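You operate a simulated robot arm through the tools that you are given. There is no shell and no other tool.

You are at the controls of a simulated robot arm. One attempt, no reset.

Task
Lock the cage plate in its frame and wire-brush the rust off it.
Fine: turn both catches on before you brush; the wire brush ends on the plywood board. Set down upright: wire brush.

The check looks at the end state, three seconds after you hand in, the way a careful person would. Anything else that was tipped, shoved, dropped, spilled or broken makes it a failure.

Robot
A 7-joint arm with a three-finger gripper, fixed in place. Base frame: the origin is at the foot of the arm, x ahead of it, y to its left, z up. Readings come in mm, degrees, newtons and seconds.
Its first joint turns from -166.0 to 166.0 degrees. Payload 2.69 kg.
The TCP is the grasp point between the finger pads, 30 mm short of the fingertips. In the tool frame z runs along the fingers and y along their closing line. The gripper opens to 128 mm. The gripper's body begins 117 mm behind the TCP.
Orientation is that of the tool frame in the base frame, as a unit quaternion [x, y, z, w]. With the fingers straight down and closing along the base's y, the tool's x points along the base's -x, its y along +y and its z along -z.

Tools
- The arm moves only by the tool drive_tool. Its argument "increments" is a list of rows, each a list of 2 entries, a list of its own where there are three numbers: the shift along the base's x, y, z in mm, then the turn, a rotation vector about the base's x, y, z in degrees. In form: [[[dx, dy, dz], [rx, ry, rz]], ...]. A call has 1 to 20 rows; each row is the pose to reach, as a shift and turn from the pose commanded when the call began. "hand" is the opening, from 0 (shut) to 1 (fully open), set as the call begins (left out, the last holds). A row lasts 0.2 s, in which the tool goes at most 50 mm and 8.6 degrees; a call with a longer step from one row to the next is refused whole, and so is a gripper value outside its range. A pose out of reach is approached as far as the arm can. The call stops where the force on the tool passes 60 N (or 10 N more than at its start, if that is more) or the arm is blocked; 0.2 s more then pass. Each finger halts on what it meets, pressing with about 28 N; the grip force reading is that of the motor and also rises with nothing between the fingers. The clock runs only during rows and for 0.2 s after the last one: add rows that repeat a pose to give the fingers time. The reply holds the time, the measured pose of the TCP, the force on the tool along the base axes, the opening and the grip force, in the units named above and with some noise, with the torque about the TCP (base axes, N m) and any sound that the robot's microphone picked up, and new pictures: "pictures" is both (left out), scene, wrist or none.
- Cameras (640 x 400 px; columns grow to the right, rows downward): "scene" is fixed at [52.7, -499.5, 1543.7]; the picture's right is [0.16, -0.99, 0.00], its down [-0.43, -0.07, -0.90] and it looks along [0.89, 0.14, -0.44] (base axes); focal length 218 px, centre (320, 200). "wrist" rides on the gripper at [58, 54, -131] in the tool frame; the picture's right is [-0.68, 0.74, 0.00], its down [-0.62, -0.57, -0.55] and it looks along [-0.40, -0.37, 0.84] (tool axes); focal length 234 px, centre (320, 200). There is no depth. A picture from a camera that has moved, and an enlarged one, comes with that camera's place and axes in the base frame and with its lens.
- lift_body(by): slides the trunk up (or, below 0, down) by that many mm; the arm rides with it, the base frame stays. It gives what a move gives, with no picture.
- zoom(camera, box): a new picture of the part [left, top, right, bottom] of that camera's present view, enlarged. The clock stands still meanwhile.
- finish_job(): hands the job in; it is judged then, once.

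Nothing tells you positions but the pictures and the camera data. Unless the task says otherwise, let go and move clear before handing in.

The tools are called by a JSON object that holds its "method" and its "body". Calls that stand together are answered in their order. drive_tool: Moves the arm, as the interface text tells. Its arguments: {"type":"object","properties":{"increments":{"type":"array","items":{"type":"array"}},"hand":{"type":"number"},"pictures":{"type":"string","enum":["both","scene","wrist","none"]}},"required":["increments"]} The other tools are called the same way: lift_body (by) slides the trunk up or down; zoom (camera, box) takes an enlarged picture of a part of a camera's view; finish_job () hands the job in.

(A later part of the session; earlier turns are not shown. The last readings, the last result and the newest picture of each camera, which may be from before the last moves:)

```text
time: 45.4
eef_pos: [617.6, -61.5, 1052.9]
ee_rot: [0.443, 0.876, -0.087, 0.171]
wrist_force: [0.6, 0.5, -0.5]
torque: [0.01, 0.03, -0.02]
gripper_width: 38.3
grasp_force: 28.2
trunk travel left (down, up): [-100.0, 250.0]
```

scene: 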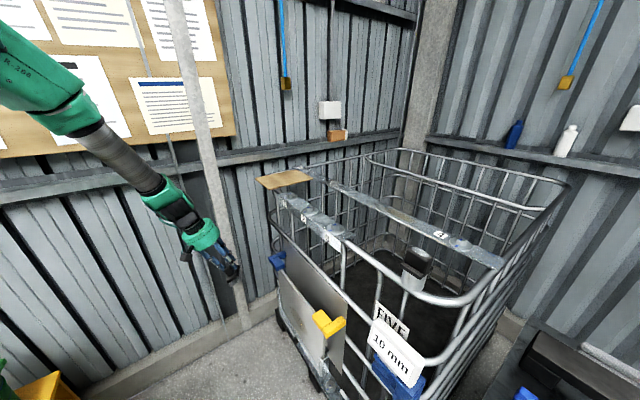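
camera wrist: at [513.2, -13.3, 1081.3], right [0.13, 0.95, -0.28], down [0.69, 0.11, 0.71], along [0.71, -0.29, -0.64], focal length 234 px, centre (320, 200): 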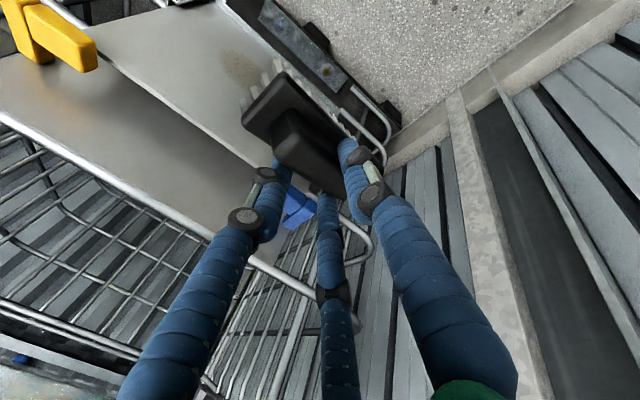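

Back at the carry orientation. Now rolling the other way by 90°.

{"method": "drive_tool", "body": {"increments": [[[0, 0, 0], [1.8, -2.5, -7.6]], [[0, 0, 0], [3.6, -4.9, -15.2]], [[0, 0, 0], [5.5, -7.4, -22.7]], [[0, 0, 0], [7.3, -9.9, -30.3]], [[0, 0, 0], [9.1, -12.3, -37.9]], [[0, 0, 0], [10.9, -14.8, -45.5]], [[0, 0, 0], [12.8, -17.2, -53.1]], [[0, 0, 0], [14.6, -19.7, -60.7]], [[0, 0, 0], [16.4, -22.2, -68.2]], [[0, 0, 0], [18.2, -24.6, -75.8]], [[0, 0, 0], [20.05, -27.1, -83.4]], [[0, 0, 0], [20.05, -27.1, -83.4]]]}}

```text
time: 48.0
eef_pos: [618.4, -63.8, 1055.1]
ee_rot: [0.932, 0.307, 0.06, 0.181]
wrist_force: [-0.2, -0.1, -1.5]
torque: [-0.01, 0.05, -0.02]
gripper_width: 38.5
grasp_force: 28.1
trunk travel left (down, up): [-100.0, 250.0]
camera wrist: at [666.3, -28.8, 1194.0], right [-0.14, -0.95, 0.28], down [-0.93, 0.22, 0.3], along [-0.34, -0.22, -0.91], focal length 234 px, centre (320, 200)
```

scene: 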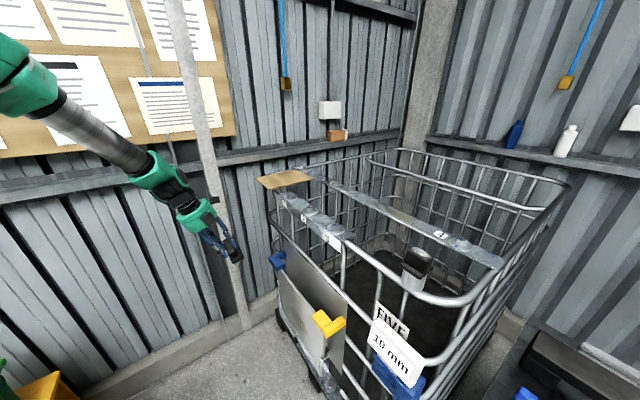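
wrist: 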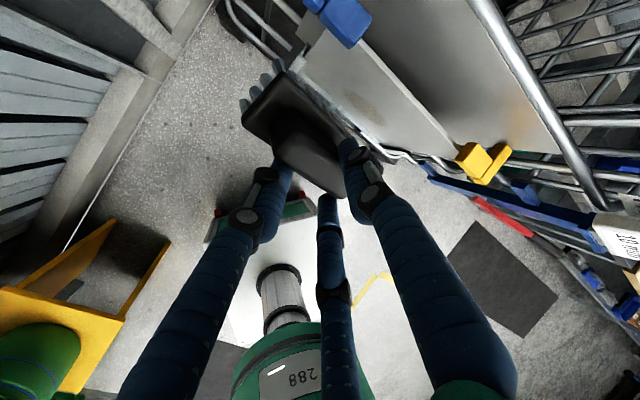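

This direction works. Now rotating to the brushing attitude (bristles toward the plate, hand pointing forward and 22° down) while moving in front of the plate at a safe stand-off.

{"method": "drive_tool", "body": {"increments": [[[-9, -9, -19], [1.36, -6.5, -5.25]], [[-18, -17, -37], [2.7, -13.0, -10.5]], [[-26, -26, -56], [4.1, -19.6, -15.8]], [[-35, -34, -75], [5.5, -26.1, -21.0]], [[-44, -43, -93], [6.8, -32.6, -26.3]], [[-53, -51, -112], [8.2, -39.1, -31.5]], [[-62, -60, -130], [9.5, -45.6, -36.8]], [[-71, -68, -149], [10.9, -52.1, -42.0]], [[-79, -77, -168], [12.3, -58.7, -47.3]], [[-88, -85, -186], [13.6, -65.2, -52.5]], [[-97, -94, -205], [15.0, -71.7, -57.8]], [[-97, -94, -205], [15.0, -71.7, -57.8]]]}}

```text
time: 50.6
eef_pos: [521.7, -156.0, 846.8]
ee_rot: [0.766, -0.318, 0.516, 0.213]
wrist_force: [-0.9, 0.2, -1.2]
torque: [0.06, 0.07, -0.03]
gripper_width: 38.3
grasp_force: 28.2
trunk travel left (down, up): [-100.0, 250.0]
camera wrist: at [414.4, -123.0, 950.0], right [-0.7, -0.34, -0.63], down [-0.12, 0.92, -0.36], along [0.7, -0.18, -0.69], focal length 234 px, centre (320, 200)
```

scene: 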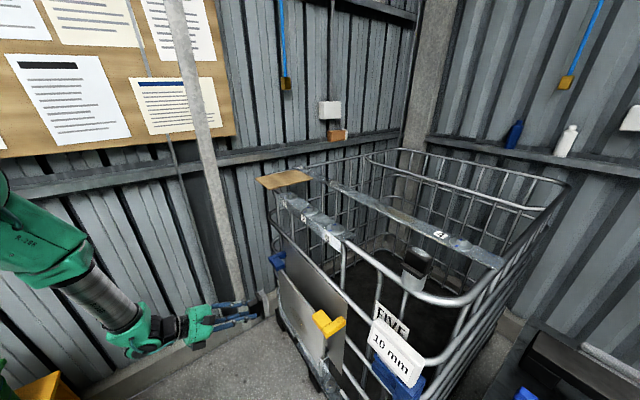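
wrist: 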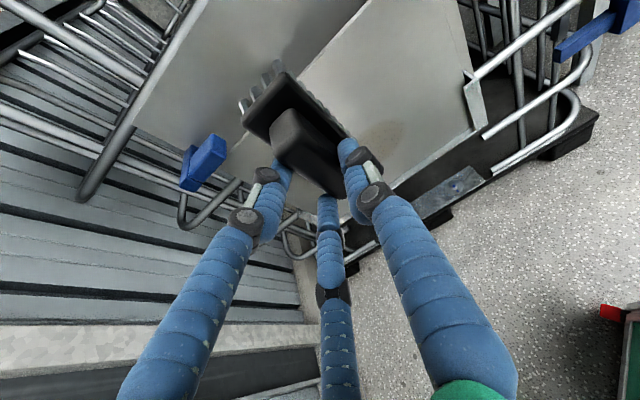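

Attitude reached; the rust patch is visible behind the brush. Zooming to check the patch and brush.

{"method": "zoom", "body": {"camera": "wrist", "box": [220, 40, 500, 240]}}

{"method": "zoom", "body": {"camera": "scene", "box": [180, 260, 360, 390]}}

```text
2.00 times, centred on (360, 140) of wrist
camera zoom: at [414.4, -123.0, 950.0], right [-0.7, -0.34, -0.63], down [-0.12, 0.92, -0.36], along [0.7, -0.18, -0.69], focal length 468 px, centre (240, 320)
```

zoom: 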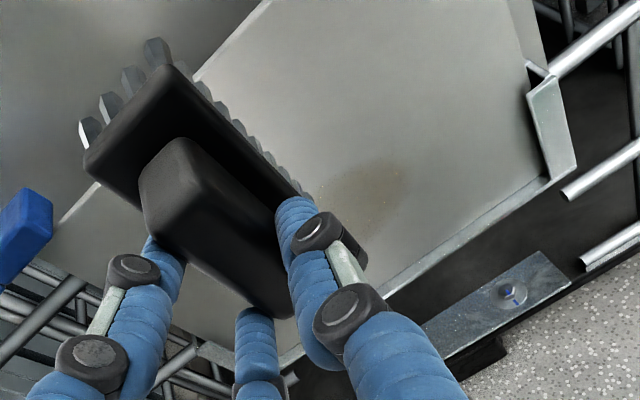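

```text
3.08 times, centred on (270, 325) of scene
camera zoom: at [52.7, -499.5, 1543.7], right [0.16, -0.99, 0.0], down [-0.43, -0.07, -0.9], along [0.89, 0.14, -0.44], focal length 670 px, centre (474, -185)
```

zoom: 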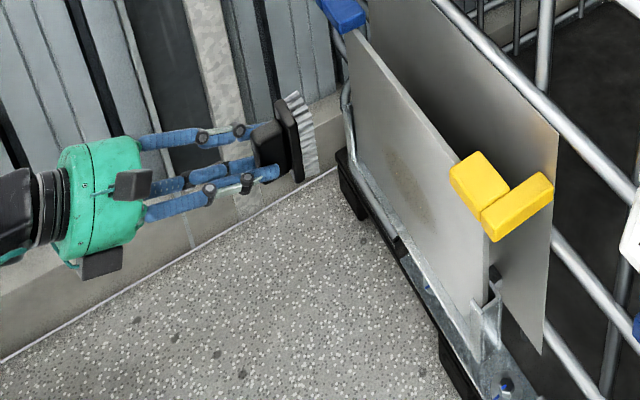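

Patch spans roughly U 178–325, z 588–682 (center U≈251, z≈635). I'll move the brush opposite the patch, 60 mm off the plate.

{"method": "drive_tool", "body": {"increments": [[[8, -8, -41], [0, 0, 0]], [[17, -17, -82], [0, 0, 0]], [[25, -25, -123], [0, 0, 0]], [[34, -34, -164], [0, 0, 0]], [[42, -42, -205], [0, 0, 0]], [[42, -42, -205], [0, 0, 0]]]}}

{"method": "zoom", "body": {"camera": "scene", "box": [220, 270, 360, 390]}}

{"method": "zoom", "body": {"camera": "wrist", "box": [220, 40, 500, 240]}}

```text
time: 52.0
eef_pos: [606.3, -196.4, 659.2]
ee_rot: [0.774, -0.31, 0.496, 0.24]
wrist_force: [-0.5, -0.7, -1.1]
torque: [0.01, 0.05, -0.01]
gripper_width: 38.3
grasp_force: 28.1
out of reach, approached as far as the arm can: row 1, 2, 3, 4, 5, 6
trunk travel left (down, up): [-100.0, 250.0]
camera wrist: at [506.4, -157.8, 766.7], right [-0.74, -0.35, -0.57], down [-0.13, 0.91, -0.39], along [0.66, -0.21, -0.72], focal length 234 px, centre (320, 200)
```

scene: 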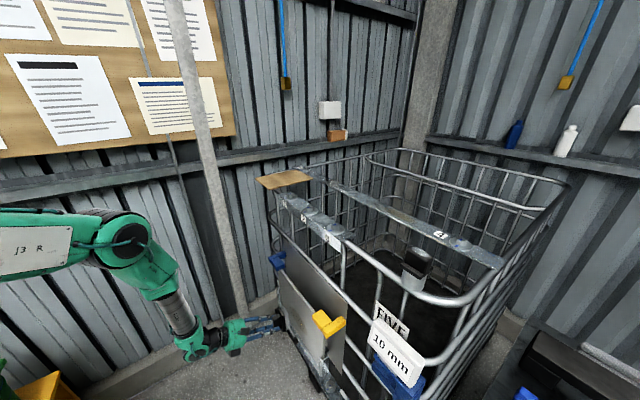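
wrist: 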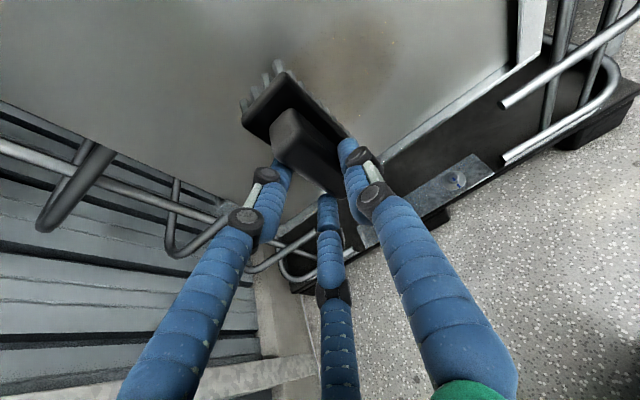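

```text
3.33 times, centred on (290, 330) of scene
camera zoom: at [52.7, -499.5, 1543.7], right [0.16, -0.99, 0.0], down [-0.43, -0.07, -0.9], along [0.89, 0.14, -0.44], focal length 726 px, centre (420, -233)
```

zoom: 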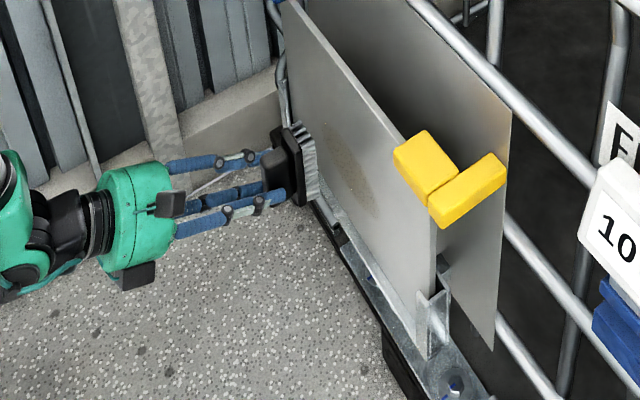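

```text
2.00 times, centred on (360, 140) of wrist
camera zoom: at [506.4, -157.8, 766.7], right [-0.74, -0.35, -0.57], down [-0.13, 0.91, -0.39], along [0.66, -0.21, -0.72], focal length 468 px, centre (240, 320)
```

zoom: 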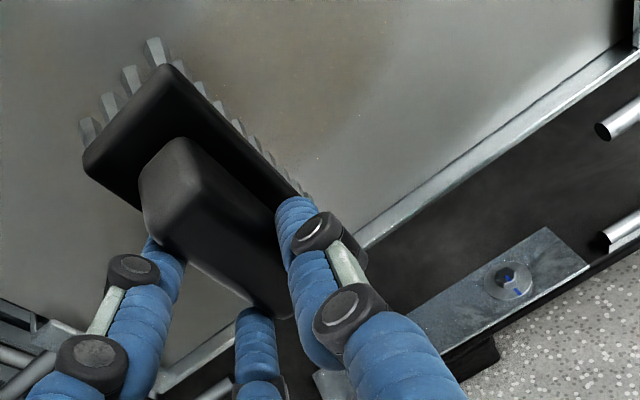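

The commanded stand-off was too close to the robot to reach exactly (it went ~30 mm outward), but nothing touched. Positions nearer the plate look easier, so I'll aim for the true pre-contact pose with corrected orientation.

{"method": "drive_tool", "body": {"increments": [[[-4, -12, -6], [0.6, -1.1, 0.4]], [[-8, -24, -12], [1.2, -2.3, 0.7]], [[-11, -35, -17], [1.8, -3.4, 1.1]], [[-11, -35, -17], [1.8, -3.4, 1.1]]]}}

{"method": "zoom", "body": {"camera": "scene", "box": [220, 270, 360, 390]}}

```text
time: 53.0
eef_pos: [621.4, -221.1, 656.1]
ee_rot: [0.772, -0.312, 0.501, 0.235]
wrist_force: [-0.3, -0.1, -1.0]
torque: [0.03, 0.02, 0.01]
gripper_width: 38.4
grasp_force: 28.1
out of reach, approached as far as the arm can: row 1, 2, 3, 4
trunk travel left (down, up): [-100.0, 250.0]
camera wrist: at [519.4, -183.2, 761.6], right [-0.73, -0.35, -0.59], down [-0.13, 0.92, -0.38], along [0.67, -0.21, -0.71], focal length 234 px, centre (320, 200)
```

scene: 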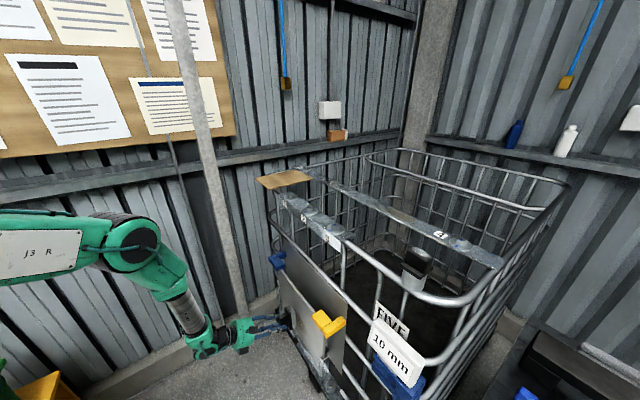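
wrist: 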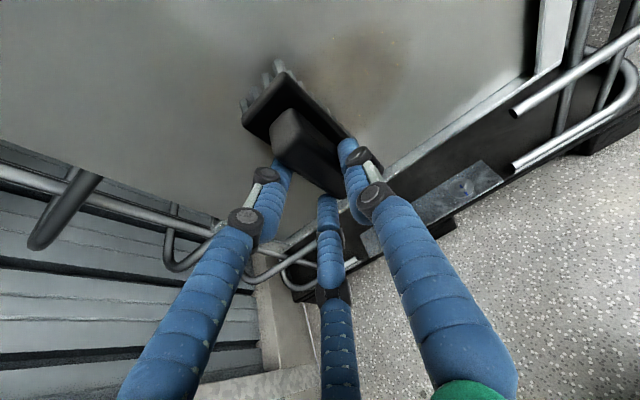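

```text
3.33 times, centred on (290, 330) of scene
camera zoom: at [52.7, -499.5, 1543.7], right [0.16, -0.99, 0.0], down [-0.43, -0.07, -0.9], along [0.89, 0.14, -0.44], focal length 726 px, centre (420, -233)
```

zoom: 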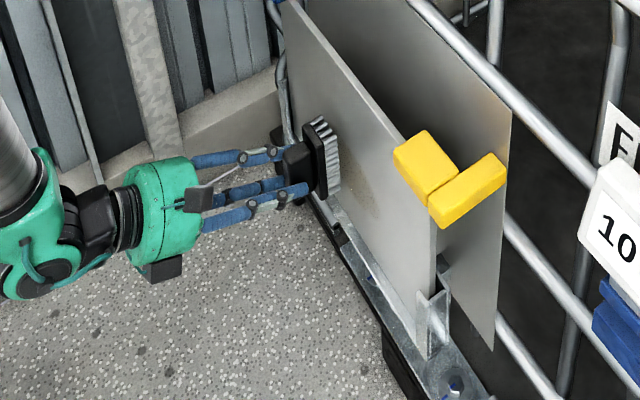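

The brush is right in front of the plate but the arm is at a joint limit here. I'll raise and back off slightly, then lower the trunk fully to gain wrist room.

{"method": "drive_tool", "body": {"increments": [[[-8, 8, 35], [0.5, -0.9, 0.3]], [[-16, 16, 70], [1, -1.8, 0.6]], [[-25, 25, 104], [1.4, -2.7, 0.9]], [[-25, 25, 104], [1.4, -2.7, 0.9]]], "pictures": "none"}}

{"method": "lift_body", "body": {"by": -100}}

```text
time: 54.0
eef_pos: [601.7, -195.7, 762.5]
ee_rot: [0.767, -0.316, 0.514, 0.218]
wrist_force: [0.0, -0.1, -1.5]
torque: [0.02, 0.02, 0.03]
gripper_width: 38.2
grasp_force: 27.9
trunk travel left (down, up): [-100.0, 250.0]
```

```text
time: 55.3
eef_pos: [601.9, -197.5, 662.4]
ee_rot: [0.767, -0.315, 0.514, 0.218]
wrist_force: [-0.1, -0.4, -1.5]
torque: [0.04, 0.03, 0.0]
gripper_width: 38.2
grasp_force: 28.3
trunk travel left (down, up): [0.0, 350.0]
```

Trunk is fully down and the pose holds. Moving to the pre-contact position in front of the patch.

{"method": "drive_tool", "body": {"increments": [[[-6, -13, -10], [0, 0, 0]], [[-13, -27, -20], [0, 0, 0]], [[-13, -27, -20], [0, 0, 0]]]}}

{"method": "zoom", "body": {"camera": "scene", "box": [230, 270, 350, 370]}}

{"method": "zoom", "body": {"camera": "wrist", "box": [220, 40, 460, 220]}}

```text
time: 56.1
eef_pos: [598.4, -223.2, 647.9]
ee_rot: [0.769, -0.315, 0.509, 0.226]
wrist_force: [-0.3, 0.8, -1.6]
torque: [0.04, 0.01, -0.02]
gripper_width: 38.2
grasp_force: 27.8
out of reach, approached as far as the arm can: row 1, 2, 3
trunk travel left (down, up): [0.0, 350.0]
camera wrist: at [493.7, -188.9, 752.6], right [-0.72, -0.34, -0.61], down [-0.12, 0.92, -0.38], along [0.69, -0.19, -0.7], focal length 234 px, centre (320, 200)
```

scene: 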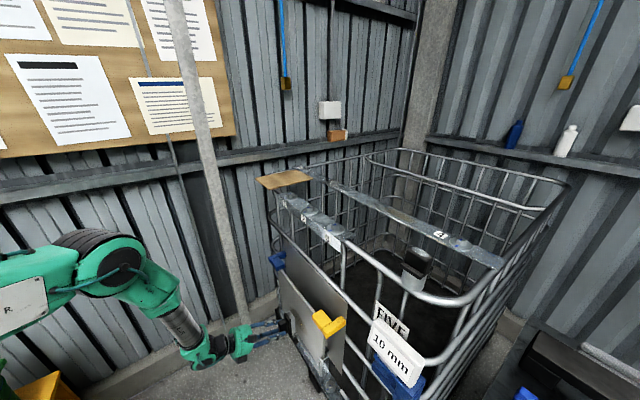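
wrist: 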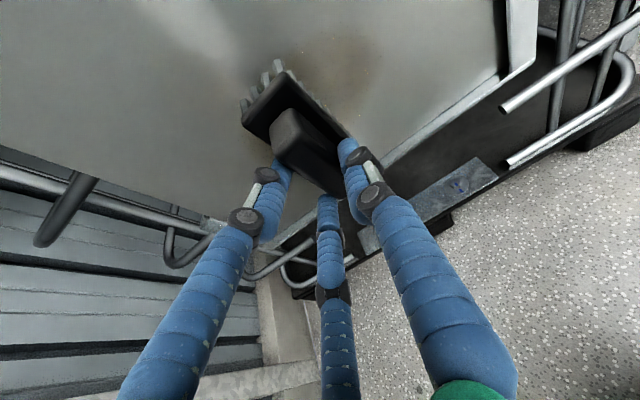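

```text
4.00 times, centred on (290, 320) of scene
camera zoom: at [52.7, -499.5, 1543.7], right [0.16, -0.99, 0.0], down [-0.43, -0.07, -0.9], along [0.89, 0.14, -0.44], focal length 871 px, centre (440, -280)
```

zoom: 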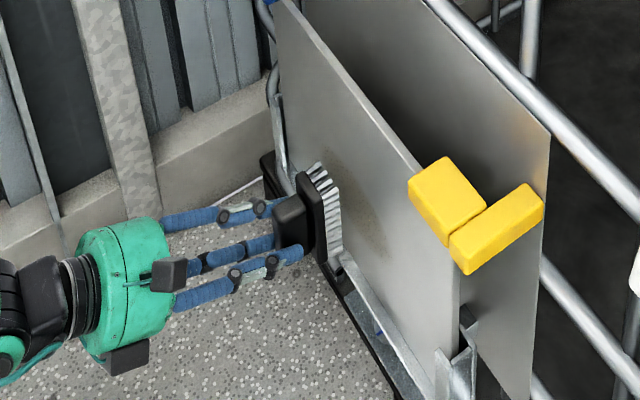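

```text
2.22 times, centred on (340, 130) of wrist
camera zoom: at [493.7, -188.9, 752.6], right [-0.72, -0.34, -0.61], down [-0.12, 0.92, -0.38], along [0.69, -0.19, -0.7], focal length 520 px, centre (276, 356)
```

zoom: 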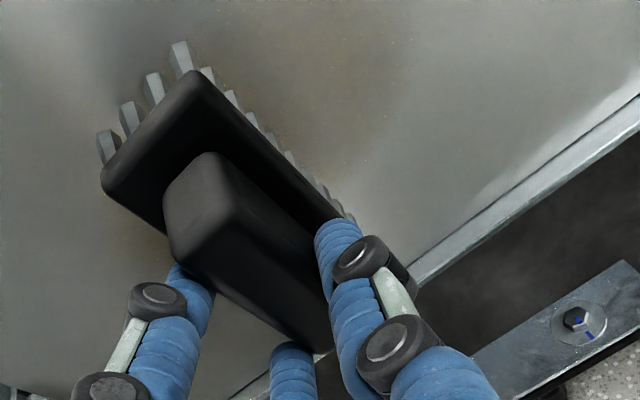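

Brush is opposite the patch with bristles about 19 mm from the plate. Advancing slowly toward contact.

{"method": "drive_tool", "body": {"increments": [[[5, -5, -1], [0.4, -0.8, 0.2]], [[10, -10, -3], [0.8, -1.6, 0.5]], [[10, -10, -3], [0.8, -1.6, 0.5]]], "pictures": "none"}}

{"method": "drive_tool", "body": {"increments": [[[2, -2, 0], [0, 0, 0]], [[4, -4, 0], [0, 0, 0]], [[4, -4, 0], [0, 0, 0]]]}}

{"method": "zoom", "body": {"camera": "scene", "box": [250, 285, 330, 345]}}

```text
time: 56.9
eef_pos: [612.7, -228.0, 653.5]
ee_rot: [0.766, -0.318, 0.513, 0.219]
wrist_force: [-1.4, -0.1, -1.1]
torque: [0.02, -0.01, -0.02]
gripper_width: 38.1
grasp_force: 28.0
out of reach, approached as far as the arm can: row 1, 2, 3
trunk travel left (down, up): [0.0, 350.0]
```

```text
time: 57.7
eef_pos: [624.8, -229.3, 658.4]
ee_rot: [0.764, -0.319, 0.518, 0.214]
wrist_force: [0.3, -0.5, -0.4]
torque: [0.06, 0.03, 0.04]
gripper_width: 38.4
grasp_force: 27.6
out of reach, approached as far as the arm can: row 2, 3
trunk travel left (down, up): [0.0, 350.0]
camera wrist: at [517.6, -196.6, 760.6], right [-0.7, -0.34, -0.63], down [-0.12, 0.92, -0.37], along [0.71, -0.18, -0.68], focal length 234 px, centre (320, 200)
```

scene: 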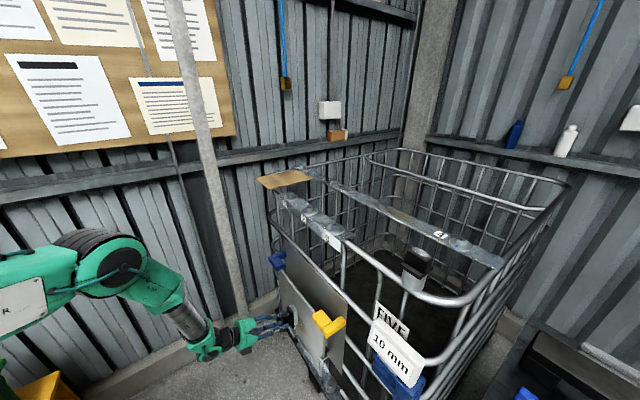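
wrist: 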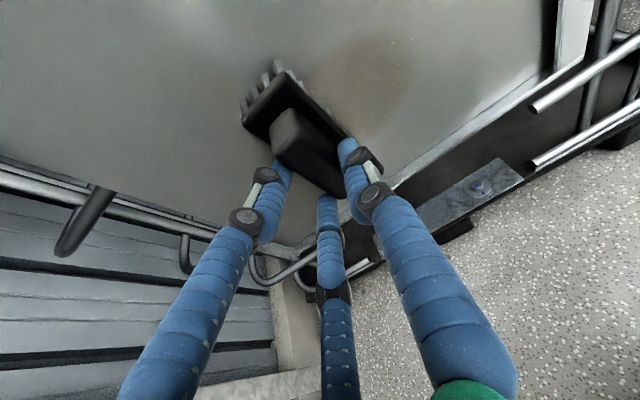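

```text
6.67 times, centred on (290, 315) of scene
camera zoom: at [52.7, -499.5, 1543.7], right [0.16, -0.99, 0.0], down [-0.43, -0.07, -0.9], along [0.89, 0.14, -0.44], focal length 1452 px, centre (520, -567)
```

zoom: 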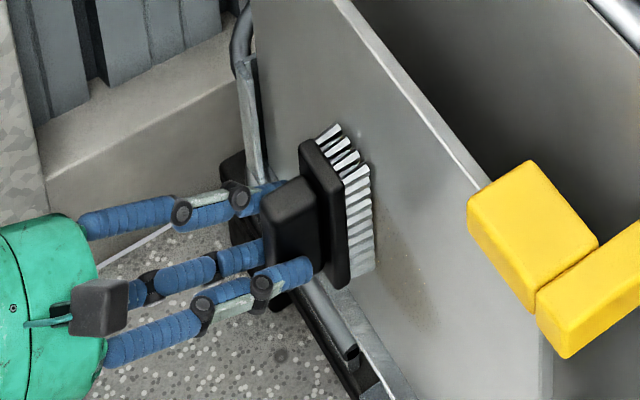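

The arm is near some wrist limit here and drifts sideways. I'll look closely at the arm's posture to decide how to get more freedom.

{"method": "zoom", "body": {"camera": "scene", "box": [0, 210, 300, 400]}}

```text
2.11 times, centred on (150, 305) of scene
camera zoom: at [52.7, -499.5, 1543.7], right [0.16, -0.99, 0.0], down [-0.43, -0.07, -0.9], along [0.89, 0.14, -0.44], focal length 458 px, centre (678, -21)
```

zoom: 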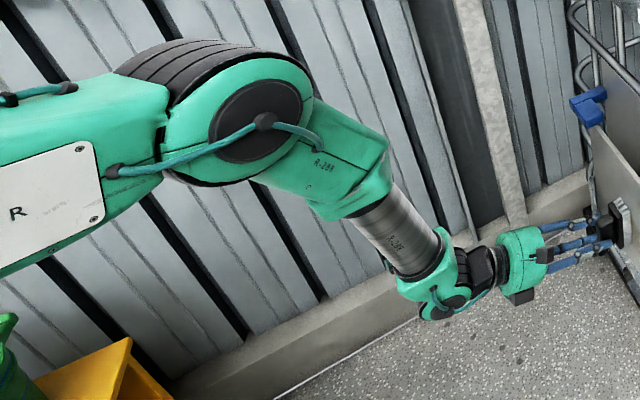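

I'll try making contact here, where the pose is reachable, with small steps toward the plate and watching the force.

{"method": "drive_tool", "body": {"increments": [[[3, -3, 0], [0, 0, 0]], [[5, -5, 0], [0, 0, 0]], [[5, -5, 0], [0, 0, 0]]], "pictures": "none"}}

```text
time: 58.5
eef_pos: [631.5, -234.2, 661.1]
ee_rot: [0.763, -0.319, 0.521, 0.212]
wrist_force: [-0.8, 2.6, 0.0]
torque: [0.11, 0.1, -0.03]
gripper_width: 38.5
grasp_force: 28.3
trunk travel left (down, up): [0.0, 350.0]
```

Light contact (about 2.4 N against the plate) and the pose is in reach here. I'll press a little more and stroke sideways.

{"method": "drive_tool", "body": {"increments": [[[2, -2, 0], [0, 0, 0]], [[9, 5, 0], [0, 0, 0]], [[16, 12, 0], [0, 0, 0]], [[23, 19, 0], [0, 0, 0]], [[30, 26, 0], [0, 0, 0]], [[23, 19, 0], [0, 0, 0]], [[16, 12, 0], [0, 0, 0]], [[9, 5, 0], [0, 0, 0]], [[2, -2, 0], [0, 0, 0]]]}}

{"method": "zoom", "body": {"camera": "scene", "box": [250, 285, 330, 345]}}

{"method": "zoom", "body": {"camera": "wrist", "box": [220, 0, 500, 200]}}

```text
time: 60.5
eef_pos: [630.5, -236.6, 659.0]
ee_rot: [0.764, -0.318, 0.52, 0.211]
wrist_force: [-11.6, 19.9, -1.5]
torque: [0.49, 0.36, 0.02]
gripper_width: 38.3
grasp_force: 28.2
trunk travel left (down, up): [0.0, 350.0]
camera wrist: at [522.9, -204.6, 760.2], right [-0.69, -0.34, -0.63], down [-0.12, 0.92, -0.36], along [0.71, -0.18, -0.68], focal length 234 px, centre (320, 200)
```

scene: 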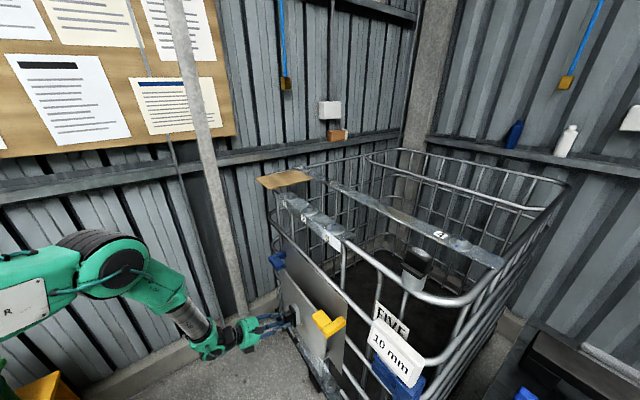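
wrist: 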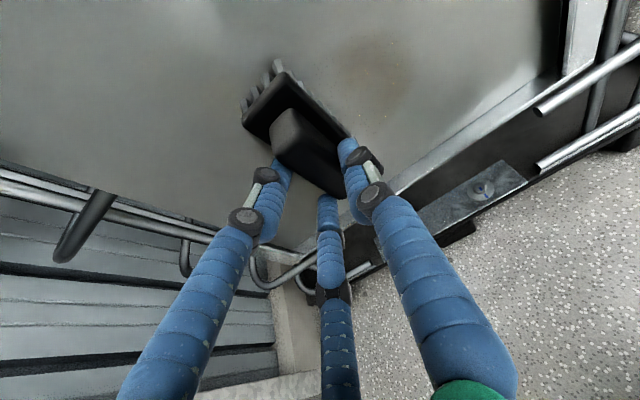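

```text
6.67 times, centred on (290, 315) of scene
camera zoom: at [52.7, -499.5, 1543.7], right [0.16, -0.99, 0.0], down [-0.43, -0.07, -0.9], along [0.89, 0.14, -0.44], focal length 1452 px, centre (520, -567)
```

zoom: 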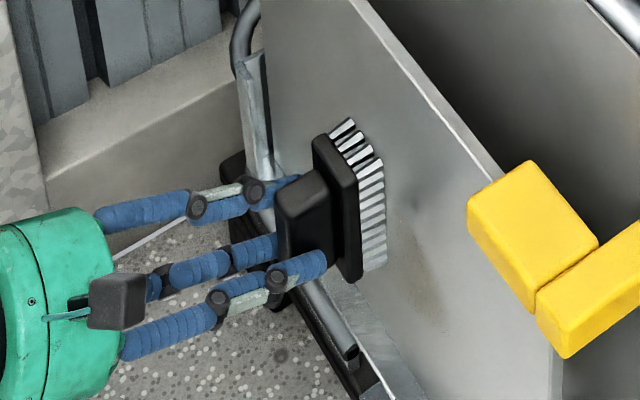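

```text
2.00 times, centred on (360, 100) of wrist
camera zoom: at [522.9, -204.6, 760.2], right [-0.69, -0.34, -0.63], down [-0.12, 0.92, -0.36], along [0.71, -0.18, -0.68], focal length 468 px, centre (240, 400)
```

zoom: 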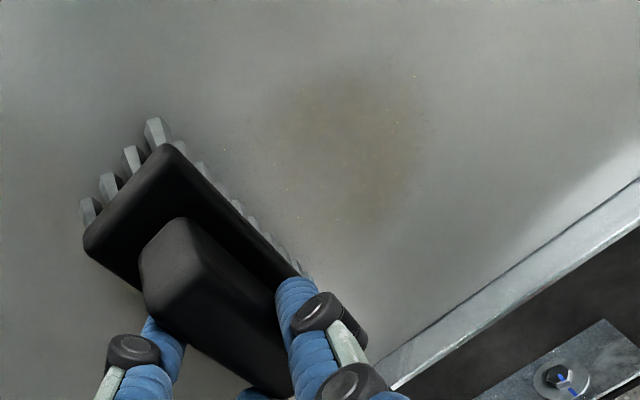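

The brushing works: the rust right of about U 240 is gone, and rust remains at roughly U 178–235. I'll ease the pressure slightly and see how far toward lower U the arm can go.

{"method": "drive_tool", "body": {"increments": [[[-1, 1, 0], [0, 0, 0]], [[-6, -4, -2], [0, 0, 0]], [[-11, -9, -4], [0, 0, 0]], [[-15, -13, -5], [0, 0, 0]]], "pictures": "none"}}

```text
time: 61.5
eef_pos: [626.2, -248.6, 661.3]
ee_rot: [0.765, -0.318, 0.518, 0.214]
wrist_force: [-12.8, 22.9, 0.6]
torque: [0.37, 0.36, -0.07]
gripper_width: 38.6
grasp_force: 28.4
out of reach, approached as far as the arm can: row 2, 3, 4
trunk travel left (down, up): [0.0, 350.0]
```

At this orientation the limit blocks lower U; the solver's own deviations show it prefers a roll about the plate normal, which keeps the bristles flat. I'll back off a little and roll the brush 30° in the plane of the plate.

{"method": "drive_tool", "body": {"increments": [[[-5, 5, 0], [-5.3, 5.3, 0]], [[-10, 10, 0], [-10.6, 10.6, 0]], [[-14, 14, 0], [-15.9, 15.9, 0]], [[-14, 14, 0], [-21.2, 21.2, 0]], [[-14, 14, 0], [-21.2, 21.2, 0]]]}}

{"method": "zoom", "body": {"camera": "scene", "box": [240, 280, 340, 350]}}

```text
time: 62.7
eef_pos: [610.0, -233.3, 661.2]
ee_rot: [0.794, -0.175, 0.424, 0.398]
wrist_force: [-0.5, 0.0, -1.9]
torque: [0.06, 0.05, 0.02]
gripper_width: 37.8
grasp_force: 28.2
trunk travel left (down, up): [0.0, 350.0]
camera wrist: at [543.1, -160.3, 775.6], right [-0.84, -0.5, -0.19], down [-0.3, 0.74, -0.6], along [0.44, -0.45, -0.78], focal length 234 px, centre (320, 200)
```

scene: 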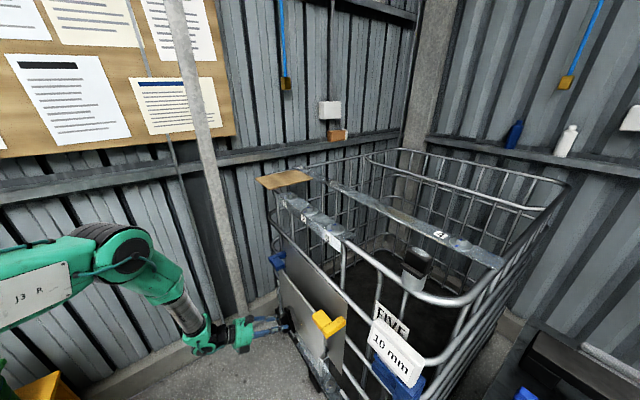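
wrist: 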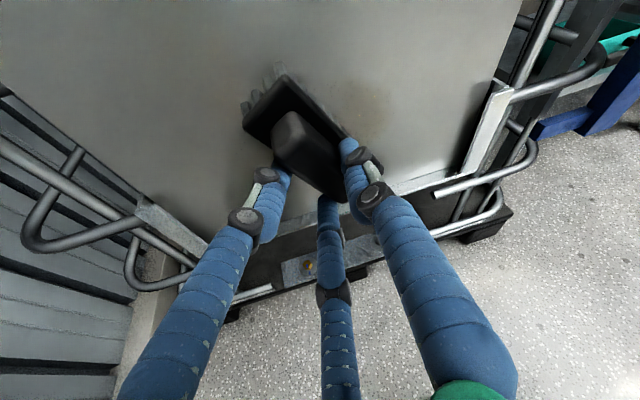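

```text
5.71 times, centred on (290, 315) of scene
camera zoom: at [52.7, -499.5, 1543.7], right [0.16, -0.99, 0.0], down [-0.43, -0.07, -0.9], along [0.89, 0.14, -0.44], focal length 1244 px, centre (491, -457)
```

zoom: 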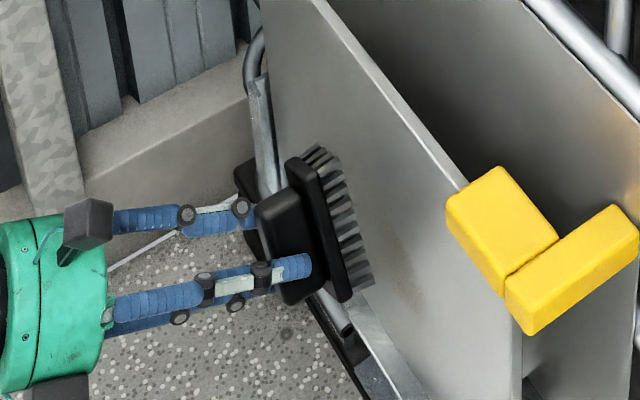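

Now fully in reach. Zooming to see exactly what rust remains.

{"method": "zoom", "body": {"camera": "wrist", "box": [220, 20, 480, 200]}}

```text
2.22 times, centred on (350, 110) of wrist
camera zoom: at [543.1, -160.3, 775.6], right [-0.84, -0.5, -0.19], down [-0.3, 0.74, -0.6], along [0.44, -0.45, -0.78], focal length 520 px, centre (253, 400)
```

zoom: 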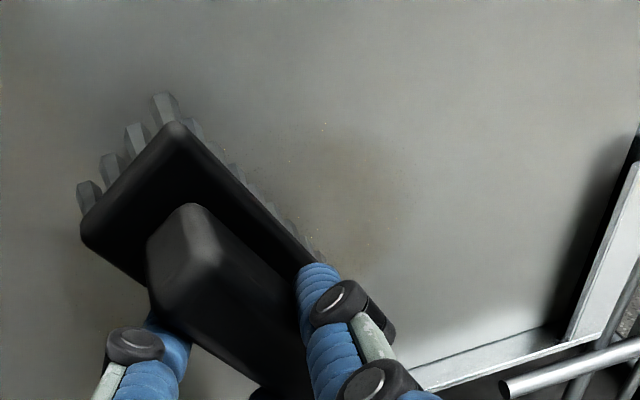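

Remaining rust: about U 180–228, z 605–680. Moving the brush over it, still clear of the plate.

{"method": "drive_tool", "body": {"increments": [[[-12, -12, -5], [0, 0, 0]], [[-24, -24, -10], [0, 0, 0]], [[-36, -36, -14], [0, 0, 0]], [[-36, -36, -14], [0, 0, 0]]], "pictures": "none"}}

```text
time: 63.7
eef_pos: [575.0, -270.0, 646.3]
ee_rot: [0.794, -0.174, 0.426, 0.397]
wrist_force: [0.1, -0.5, -1.7]
torque: [0.05, 0.0, -0.02]
gripper_width: 38.4
grasp_force: 27.1
trunk travel left (down, up): [0.0, 350.0]
```

In reach. Now pressing gently onto the plate.

{"method": "drive_tool", "body": {"increments": [[[5, -5, 0], [0, 0, 0]], [[9, -9, 0], [0, 0, 0]], [[10, -10, 0], [0, 0, 0]], [[10, -10, 0], [0, 0, 0]]], "pictures": "none"}}

```text
time: 64.7
eef_pos: [585.7, -280.3, 646.4]
ee_rot: [0.794, -0.175, 0.424, 0.398]
wrist_force: [0.5, 0.2, -1.1]
torque: [0.02, 0.03, 0.02]
gripper_width: 38.2
grasp_force: 28.1
trunk travel left (down, up): [0.0, 350.0]
```

{"method": "drive_tool", "body": {"increments": [[[1, -1, 0], [0, 0, 0]], [[2, -2, 0], [0, 0, 0]], [[3, -3, 0], [0, 0, 0]], [[3, -3, 0], [0, 0, 0]]]}}

{"method": "zoom", "body": {"camera": "scene", "box": [250, 285, 340, 350]}}

```text
time: 65.7
eef_pos: [588.0, -282.5, 647.8]
ee_rot: [0.795, -0.174, 0.425, 0.397]
wrist_force: [0.0, -0.3, -0.5]
torque: [0.05, 0.01, 0.03]
gripper_width: 38.3
grasp_force: 28.2
trunk travel left (down, up): [0.0, 350.0]
camera wrist: at [519.7, -210.0, 761.1], right [-0.84, -0.5, -0.19], down [-0.3, 0.74, -0.6], along [0.44, -0.45, -0.78], focal length 234 px, centre (320, 200)
```

scene: 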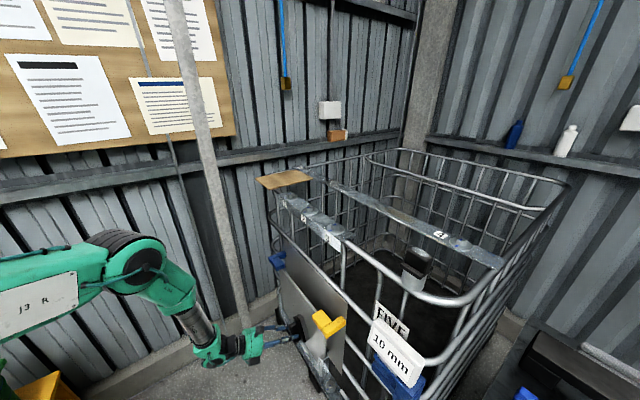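
wrist: 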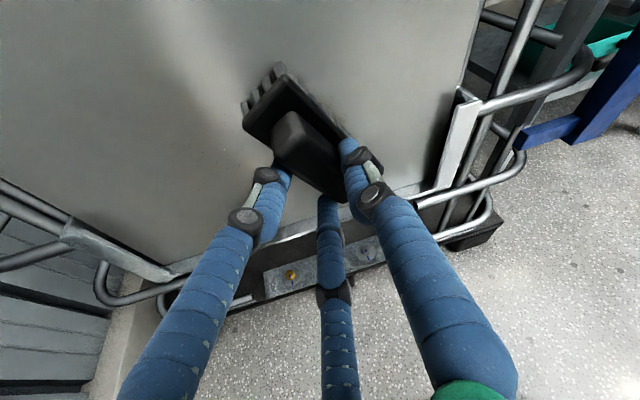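

```text
6.15 times, centred on (295, 318) of scene
camera zoom: at [52.7, -499.5, 1543.7], right [0.16, -0.99, 0.0], down [-0.43, -0.07, -0.9], along [0.89, 0.14, -0.44], focal length 1340 px, centre (474, -523)
```

zoom: 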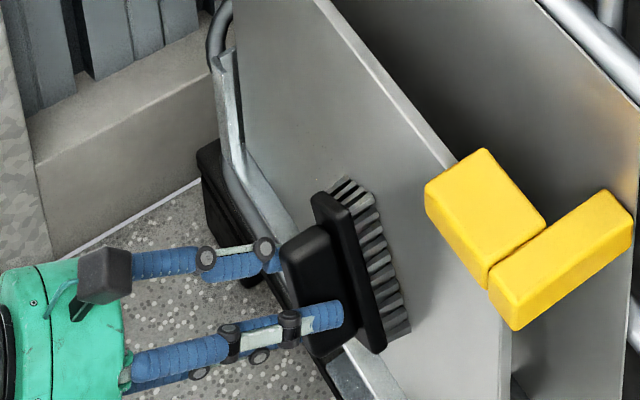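

No contact yet; a few more small steps.

{"method": "drive_tool", "body": {"increments": [[[1, -1, 0], [0, 0, 0]], [[2, -2, 0], [0, 0, 0]], [[2, -2, 0], [0, 0, 0]]], "pictures": "none"}}

```text
time: 66.5
eef_pos: [588.8, -283.9, 646.2]
ee_rot: [0.795, -0.174, 0.424, 0.398]
wrist_force: [-13.2, 13.7, 3.2]
torque: [-0.01, 0.05, -0.07]
gripper_width: 38.1
grasp_force: 27.9
trunk travel left (down, up): [0.0, 350.0]
```

Contact at about 19 N. Stroking across the remaining patch.

{"method": "drive_tool", "body": {"increments": [[[-0.5, 0.5, 0], [0, 0, 0]], [[6.5, 7.5, 0], [0, 0, 0]], [[13.5, 14.5, 0], [0, 0, 0]], [[6.5, 7.5, 0], [0, 0, 0]], [[-0.5, 0.5, 0], [0, 0, 0]], [[-7.5, -6.5, 0], [0, 0, 0]], [[-14.5, -13.5, 0], [0, 0, 0]], [[-21.5, -20.5, 0], [0, 0, 0]], [[-28.5, -27.5, 0], [0, 0, 0]], [[-21.5, -20.5, 0], [0, 0, 0]], [[-14.5, -13.5, 0], [0, 0, 0]], [[-7.5, -6.5, 0], [0, 0, 0]], [[-0.5, 0.5, 0], [0, 0, 0]]]}}

{"method": "zoom", "body": {"camera": "scene", "box": [250, 285, 340, 350]}}

```text
time: 69.3
eef_pos: [589.8, -283.9, 646.9]
ee_rot: [0.795, -0.175, 0.424, 0.397]
wrist_force: [-1.9, 2.4, -1.7]
torque: [-0.07, -0.04, 0.03]
gripper_width: 38.6
grasp_force: 28.3
trunk travel left (down, up): [0.0, 350.0]
camera wrist: at [522.2, -210.9, 761.9], right [-0.84, -0.5, -0.19], down [-0.3, 0.74, -0.6], along [0.44, -0.45, -0.78], focal length 234 px, centre (320, 200)
```

scene: 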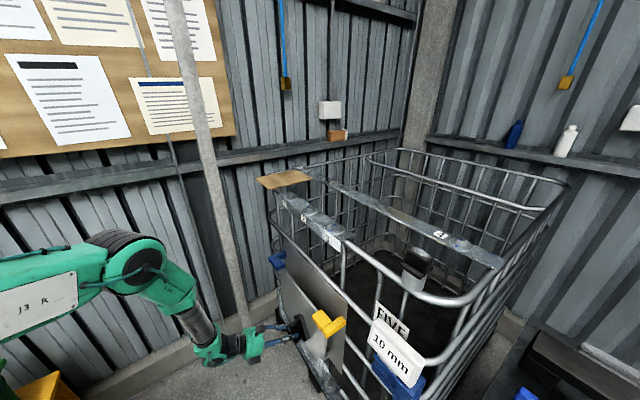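
wrist: 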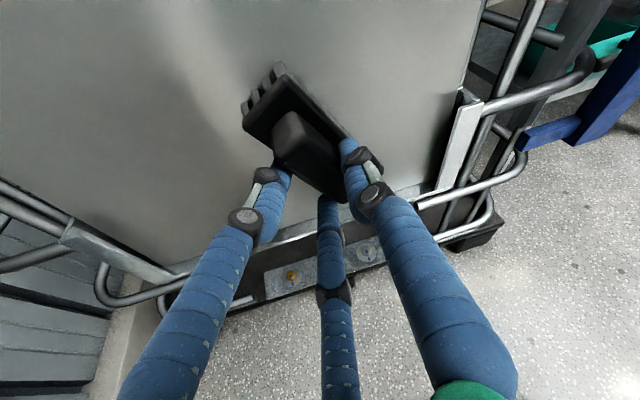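

```text
6.15 times, centred on (295, 318) of scene
camera zoom: at [52.7, -499.5, 1543.7], right [0.16, -0.99, 0.0], down [-0.43, -0.07, -0.9], along [0.89, 0.14, -0.44], focal length 1340 px, centre (474, -523)
```

zoom: 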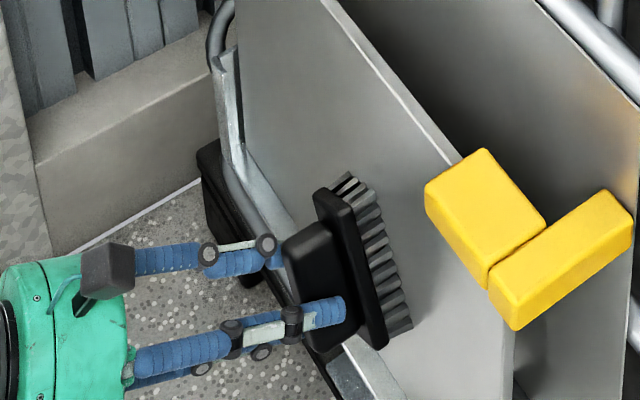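

Backing off and up a little to inspect the plate for remaining rust.

{"method": "drive_tool", "body": {"increments": [[[-10, 10, 0], [0, 0, 0]], [[-15, 15, 30], [0, 0, 0]], [[-15, 15, 70], [0, 0, 0]], [[-15, 15, 110], [0, 0, 0]], [[-15, 15, 110], [0, 0, 0]]]}}

{"method": "zoom", "body": {"camera": "scene", "box": [260, 265, 350, 365]}}

{"method": "zoom", "body": {"camera": "wrist", "box": [150, 0, 520, 220]}}

```text
time: 70.5
eef_pos: [577.0, -269.7, 756.0]
ee_rot: [0.795, -0.175, 0.424, 0.398]
wrist_force: [-0.4, -0.7, -0.7]
torque: [0.03, 0.0, 0.0]
gripper_width: 38.1
grasp_force: 28.1
trunk travel left (down, up): [0.0, 350.0]
camera wrist: at [508.1, -196.4, 871.3], right [-0.84, -0.5, -0.19], down [-0.3, 0.74, -0.6], along [0.44, -0.45, -0.78], focal length 234 px, centre (320, 200)
```

scene: 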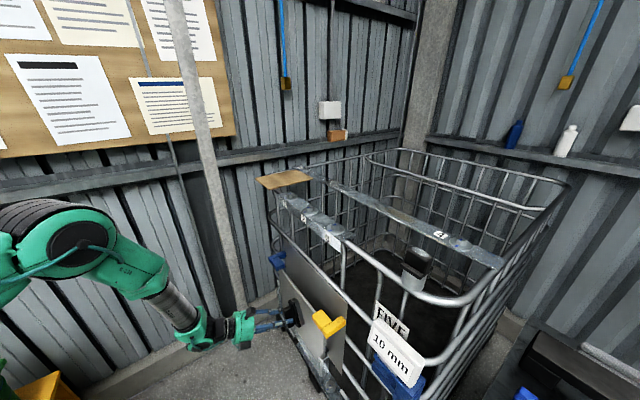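
wrist: 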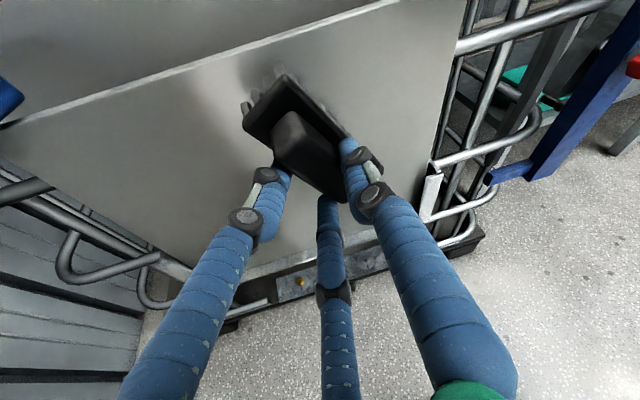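

```text
4.00 times, centred on (305, 315) of scene
camera zoom: at [52.7, -499.5, 1543.7], right [0.16, -0.99, 0.0], down [-0.43, -0.07, -0.9], along [0.89, 0.14, -0.44], focal length 871 px, centre (380, -260)
```

zoom: 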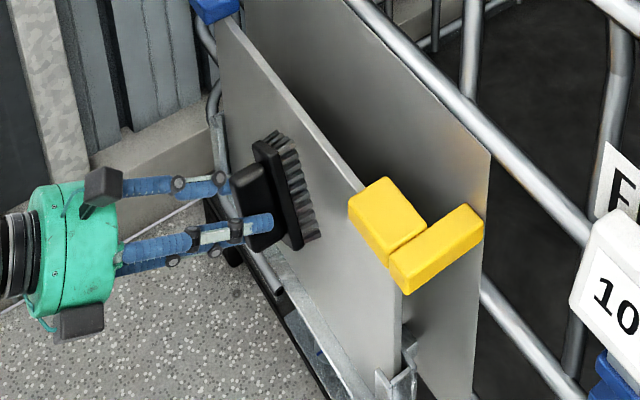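

```text
1.73 times, centred on (335, 110) of wrist
camera zoom: at [508.1, -196.4, 871.3], right [-0.84, -0.5, -0.19], down [-0.3, 0.74, -0.6], along [0.44, -0.45, -0.78], focal length 405 px, centre (294, 356)
```

zoom: 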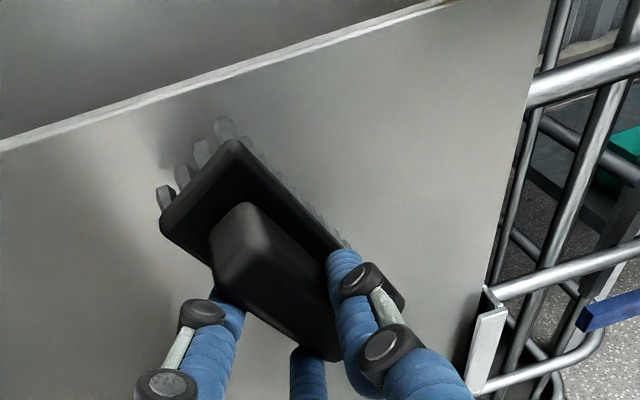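

The patch area is hidden behind the brush; moving the hand left and back to view the whole plate.

{"method": "drive_tool", "body": {"increments": [[[-14, 14, 0], [0, 0, 0]], [[7, 49, -15], [0, 0, 0]], [[28, 84, -33], [0, 0, 0]], [[49, 119, -52], [0, 0, 0]], [[70, 155, -71], [0, 0, 0]], [[70, 155, -71], [0, 0, 0]]]}}

{"method": "zoom", "body": {"camera": "wrist", "box": [300, 20, 520, 180]}}

{"method": "zoom", "body": {"camera": "scene", "box": [265, 280, 345, 350]}}

```text
time: 71.9
eef_pos: [641.5, -112.4, 685.1]
ee_rot: [0.795, -0.175, 0.424, 0.397]
wrist_force: [0.1, -0.2, -0.8]
torque: [0.07, 0.06, 0.06]
gripper_width: 38.2
grasp_force: 28.1
trunk travel left (down, up): [0.0, 350.0]
camera wrist: at [574.1, -40.6, 799.4], right [-0.84, -0.5, -0.19], down [-0.3, 0.74, -0.6], along [0.44, -0.45, -0.78], focal length 234 px, centre (320, 200)
```

scene: 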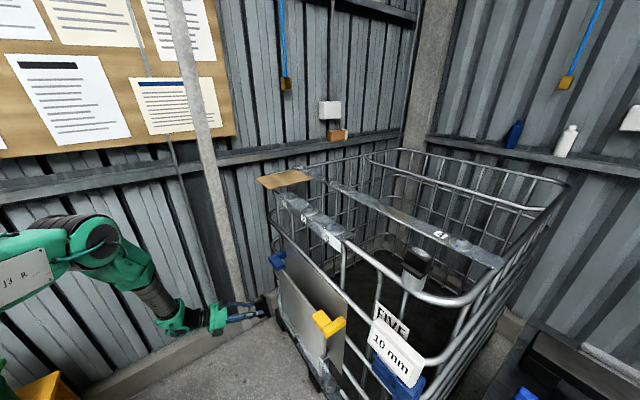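
wrist: 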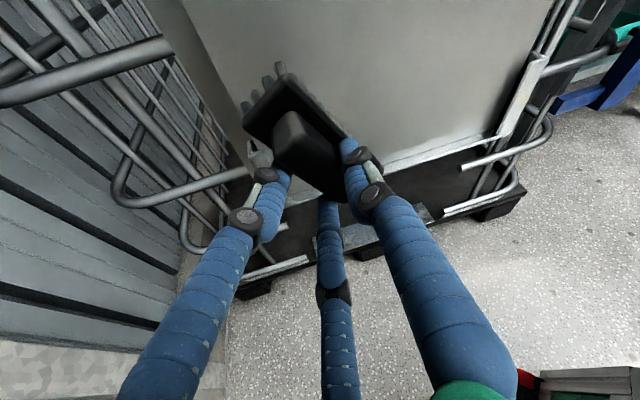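

```text
2.50 times, centred on (410, 100) of wrist
camera zoom: at [574.1, -40.6, 799.4], right [-0.84, -0.5, -0.19], down [-0.3, 0.74, -0.6], along [0.44, -0.45, -0.78], focal length 585 px, centre (95, 450)
```

zoom: 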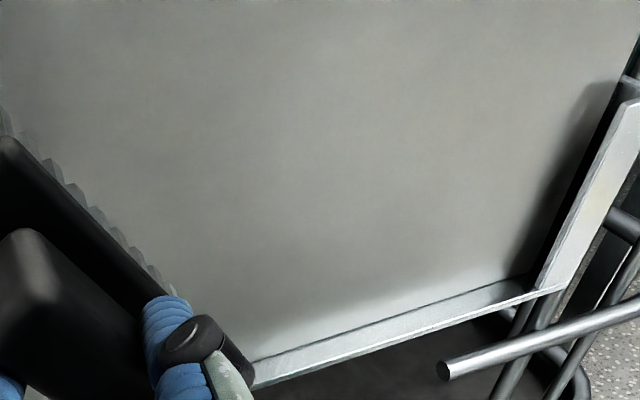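

```text
5.71 times, centred on (305, 315) of scene
camera zoom: at [52.7, -499.5, 1543.7], right [0.16, -0.99, 0.0], down [-0.43, -0.07, -0.9], along [0.89, 0.14, -0.44], focal length 1244 px, centre (406, -457)
```

zoom: 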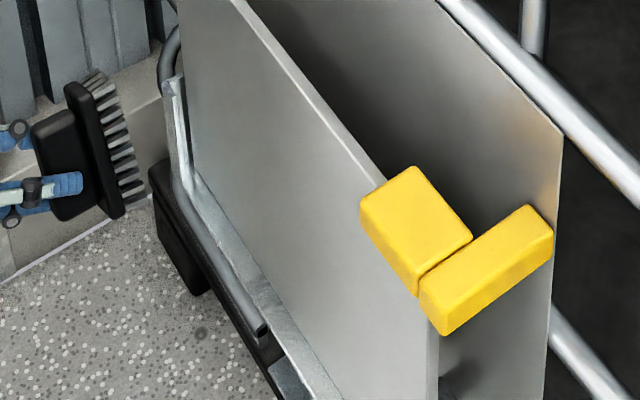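

The plate looks clean. Checking the former patch area at higher zoom for any faint leftovers.

{"method": "zoom", "body": {"camera": "scene", "box": [280, 295, 325, 345]}}

{"method": "zoom", "body": {"camera": "wrist", "box": [330, 40, 450, 130]}}

```text
8.00 times, centred on (302, 320) of scene
camera zoom: at [52.7, -499.5, 1543.7], right [0.16, -0.99, 0.0], down [-0.43, -0.07, -0.9], along [0.89, 0.14, -0.44], focal length 1742 px, centre (460, -760)
```

zoom: 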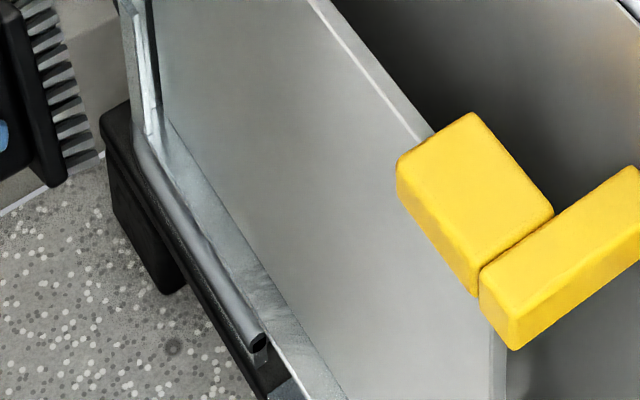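

```text
4.44 times, centred on (390, 85) of wrist
camera zoom: at [574.1, -40.6, 799.4], right [-0.84, -0.5, -0.19], down [-0.3, 0.74, -0.6], along [0.44, -0.45, -0.78], focal length 1041 px, centre (9, 711)
```

zoom: 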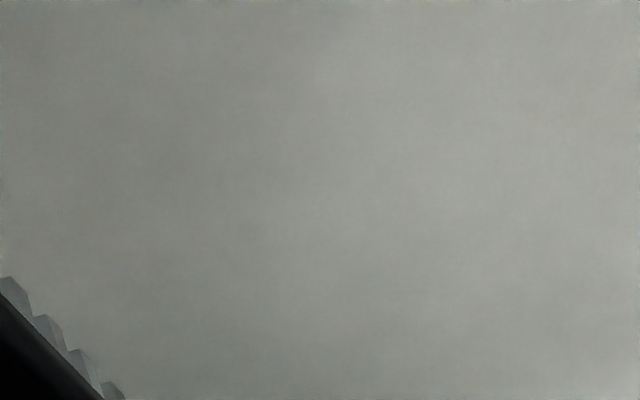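

No rust left that I can see. Now I retrace the path: raise the trunk, roll back, and return to the carry orientation, then to the board.

{"method": "lift_body", "body": {"by": 100}}

{"method": "drive_tool", "body": {"increments": [[[-30, -11, 15], [5.3, -5.3, 0]], [[-60, -22, 31], [10.6, -10.6, 0]], [[-90, -33, 46], [15.9, -15.9, 0]], [[-120, -44, 62], [21.2, -21.2, 0]], [[-120, -44, 62], [21.2, -21.2, 0]]], "pictures": "none"}}

```text
time: 73.3
eef_pos: [642.7, -112.9, 784.2]
ee_rot: [0.795, -0.174, 0.424, 0.398]
wrist_force: [-0.8, -1.0, -1.0]
torque: [0.05, 0.05, 0.03]
gripper_width: 38.2
grasp_force: 28.1
trunk travel left (down, up): [-100.0, 250.0]
```

```text
time: 74.5
eef_pos: [524.6, -159.1, 847.4]
ee_rot: [0.762, -0.32, 0.523, 0.208]
wrist_force: [-0.4, -0.1, -0.3]
torque: [0.06, 0.05, 0.01]
gripper_width: 38.0
grasp_force: 28.0
trunk travel left (down, up): [-100.0, 250.0]
```

{"method": "drive_tool", "body": {"increments": [[[9, 9, 19], [-1.36, 6.5, 5.25]], [[18, 17, 37], [-2.7, 13.0, 10.5]], [[26, 26, 56], [-4.1, 19.6, 15.8]], [[35, 34, 75], [-5.5, 26.1, 21.0]], [[44, 43, 93], [-6.8, 32.6, 26.3]], [[53, 51, 112], [-8.2, 39.1, 31.5]], [[62, 60, 130], [-9.5, 45.6, 36.8]], [[71, 68, 149], [-10.9, 52.1, 42.0]], [[79, 77, 168], [-12.3, 58.7, 47.3]], [[88, 85, 186], [-13.6, 65.2, 52.5]], [[97, 94, 205], [-15.0, 71.7, 57.8]], [[97, 94, 205], [-15.0, 71.7, 57.8]]], "pictures": "none"}}

```text
time: 77.1
eef_pos: [620.5, -63.9, 1050.2]
ee_rot: [0.936, 0.301, 0.064, 0.174]
wrist_force: [0.0, 0.2, -1.0]
torque: [0.03, 0.06, 0.0]
gripper_width: 38.0
grasp_force: 28.1
trunk travel left (down, up): [-100.0, 250.0]
```

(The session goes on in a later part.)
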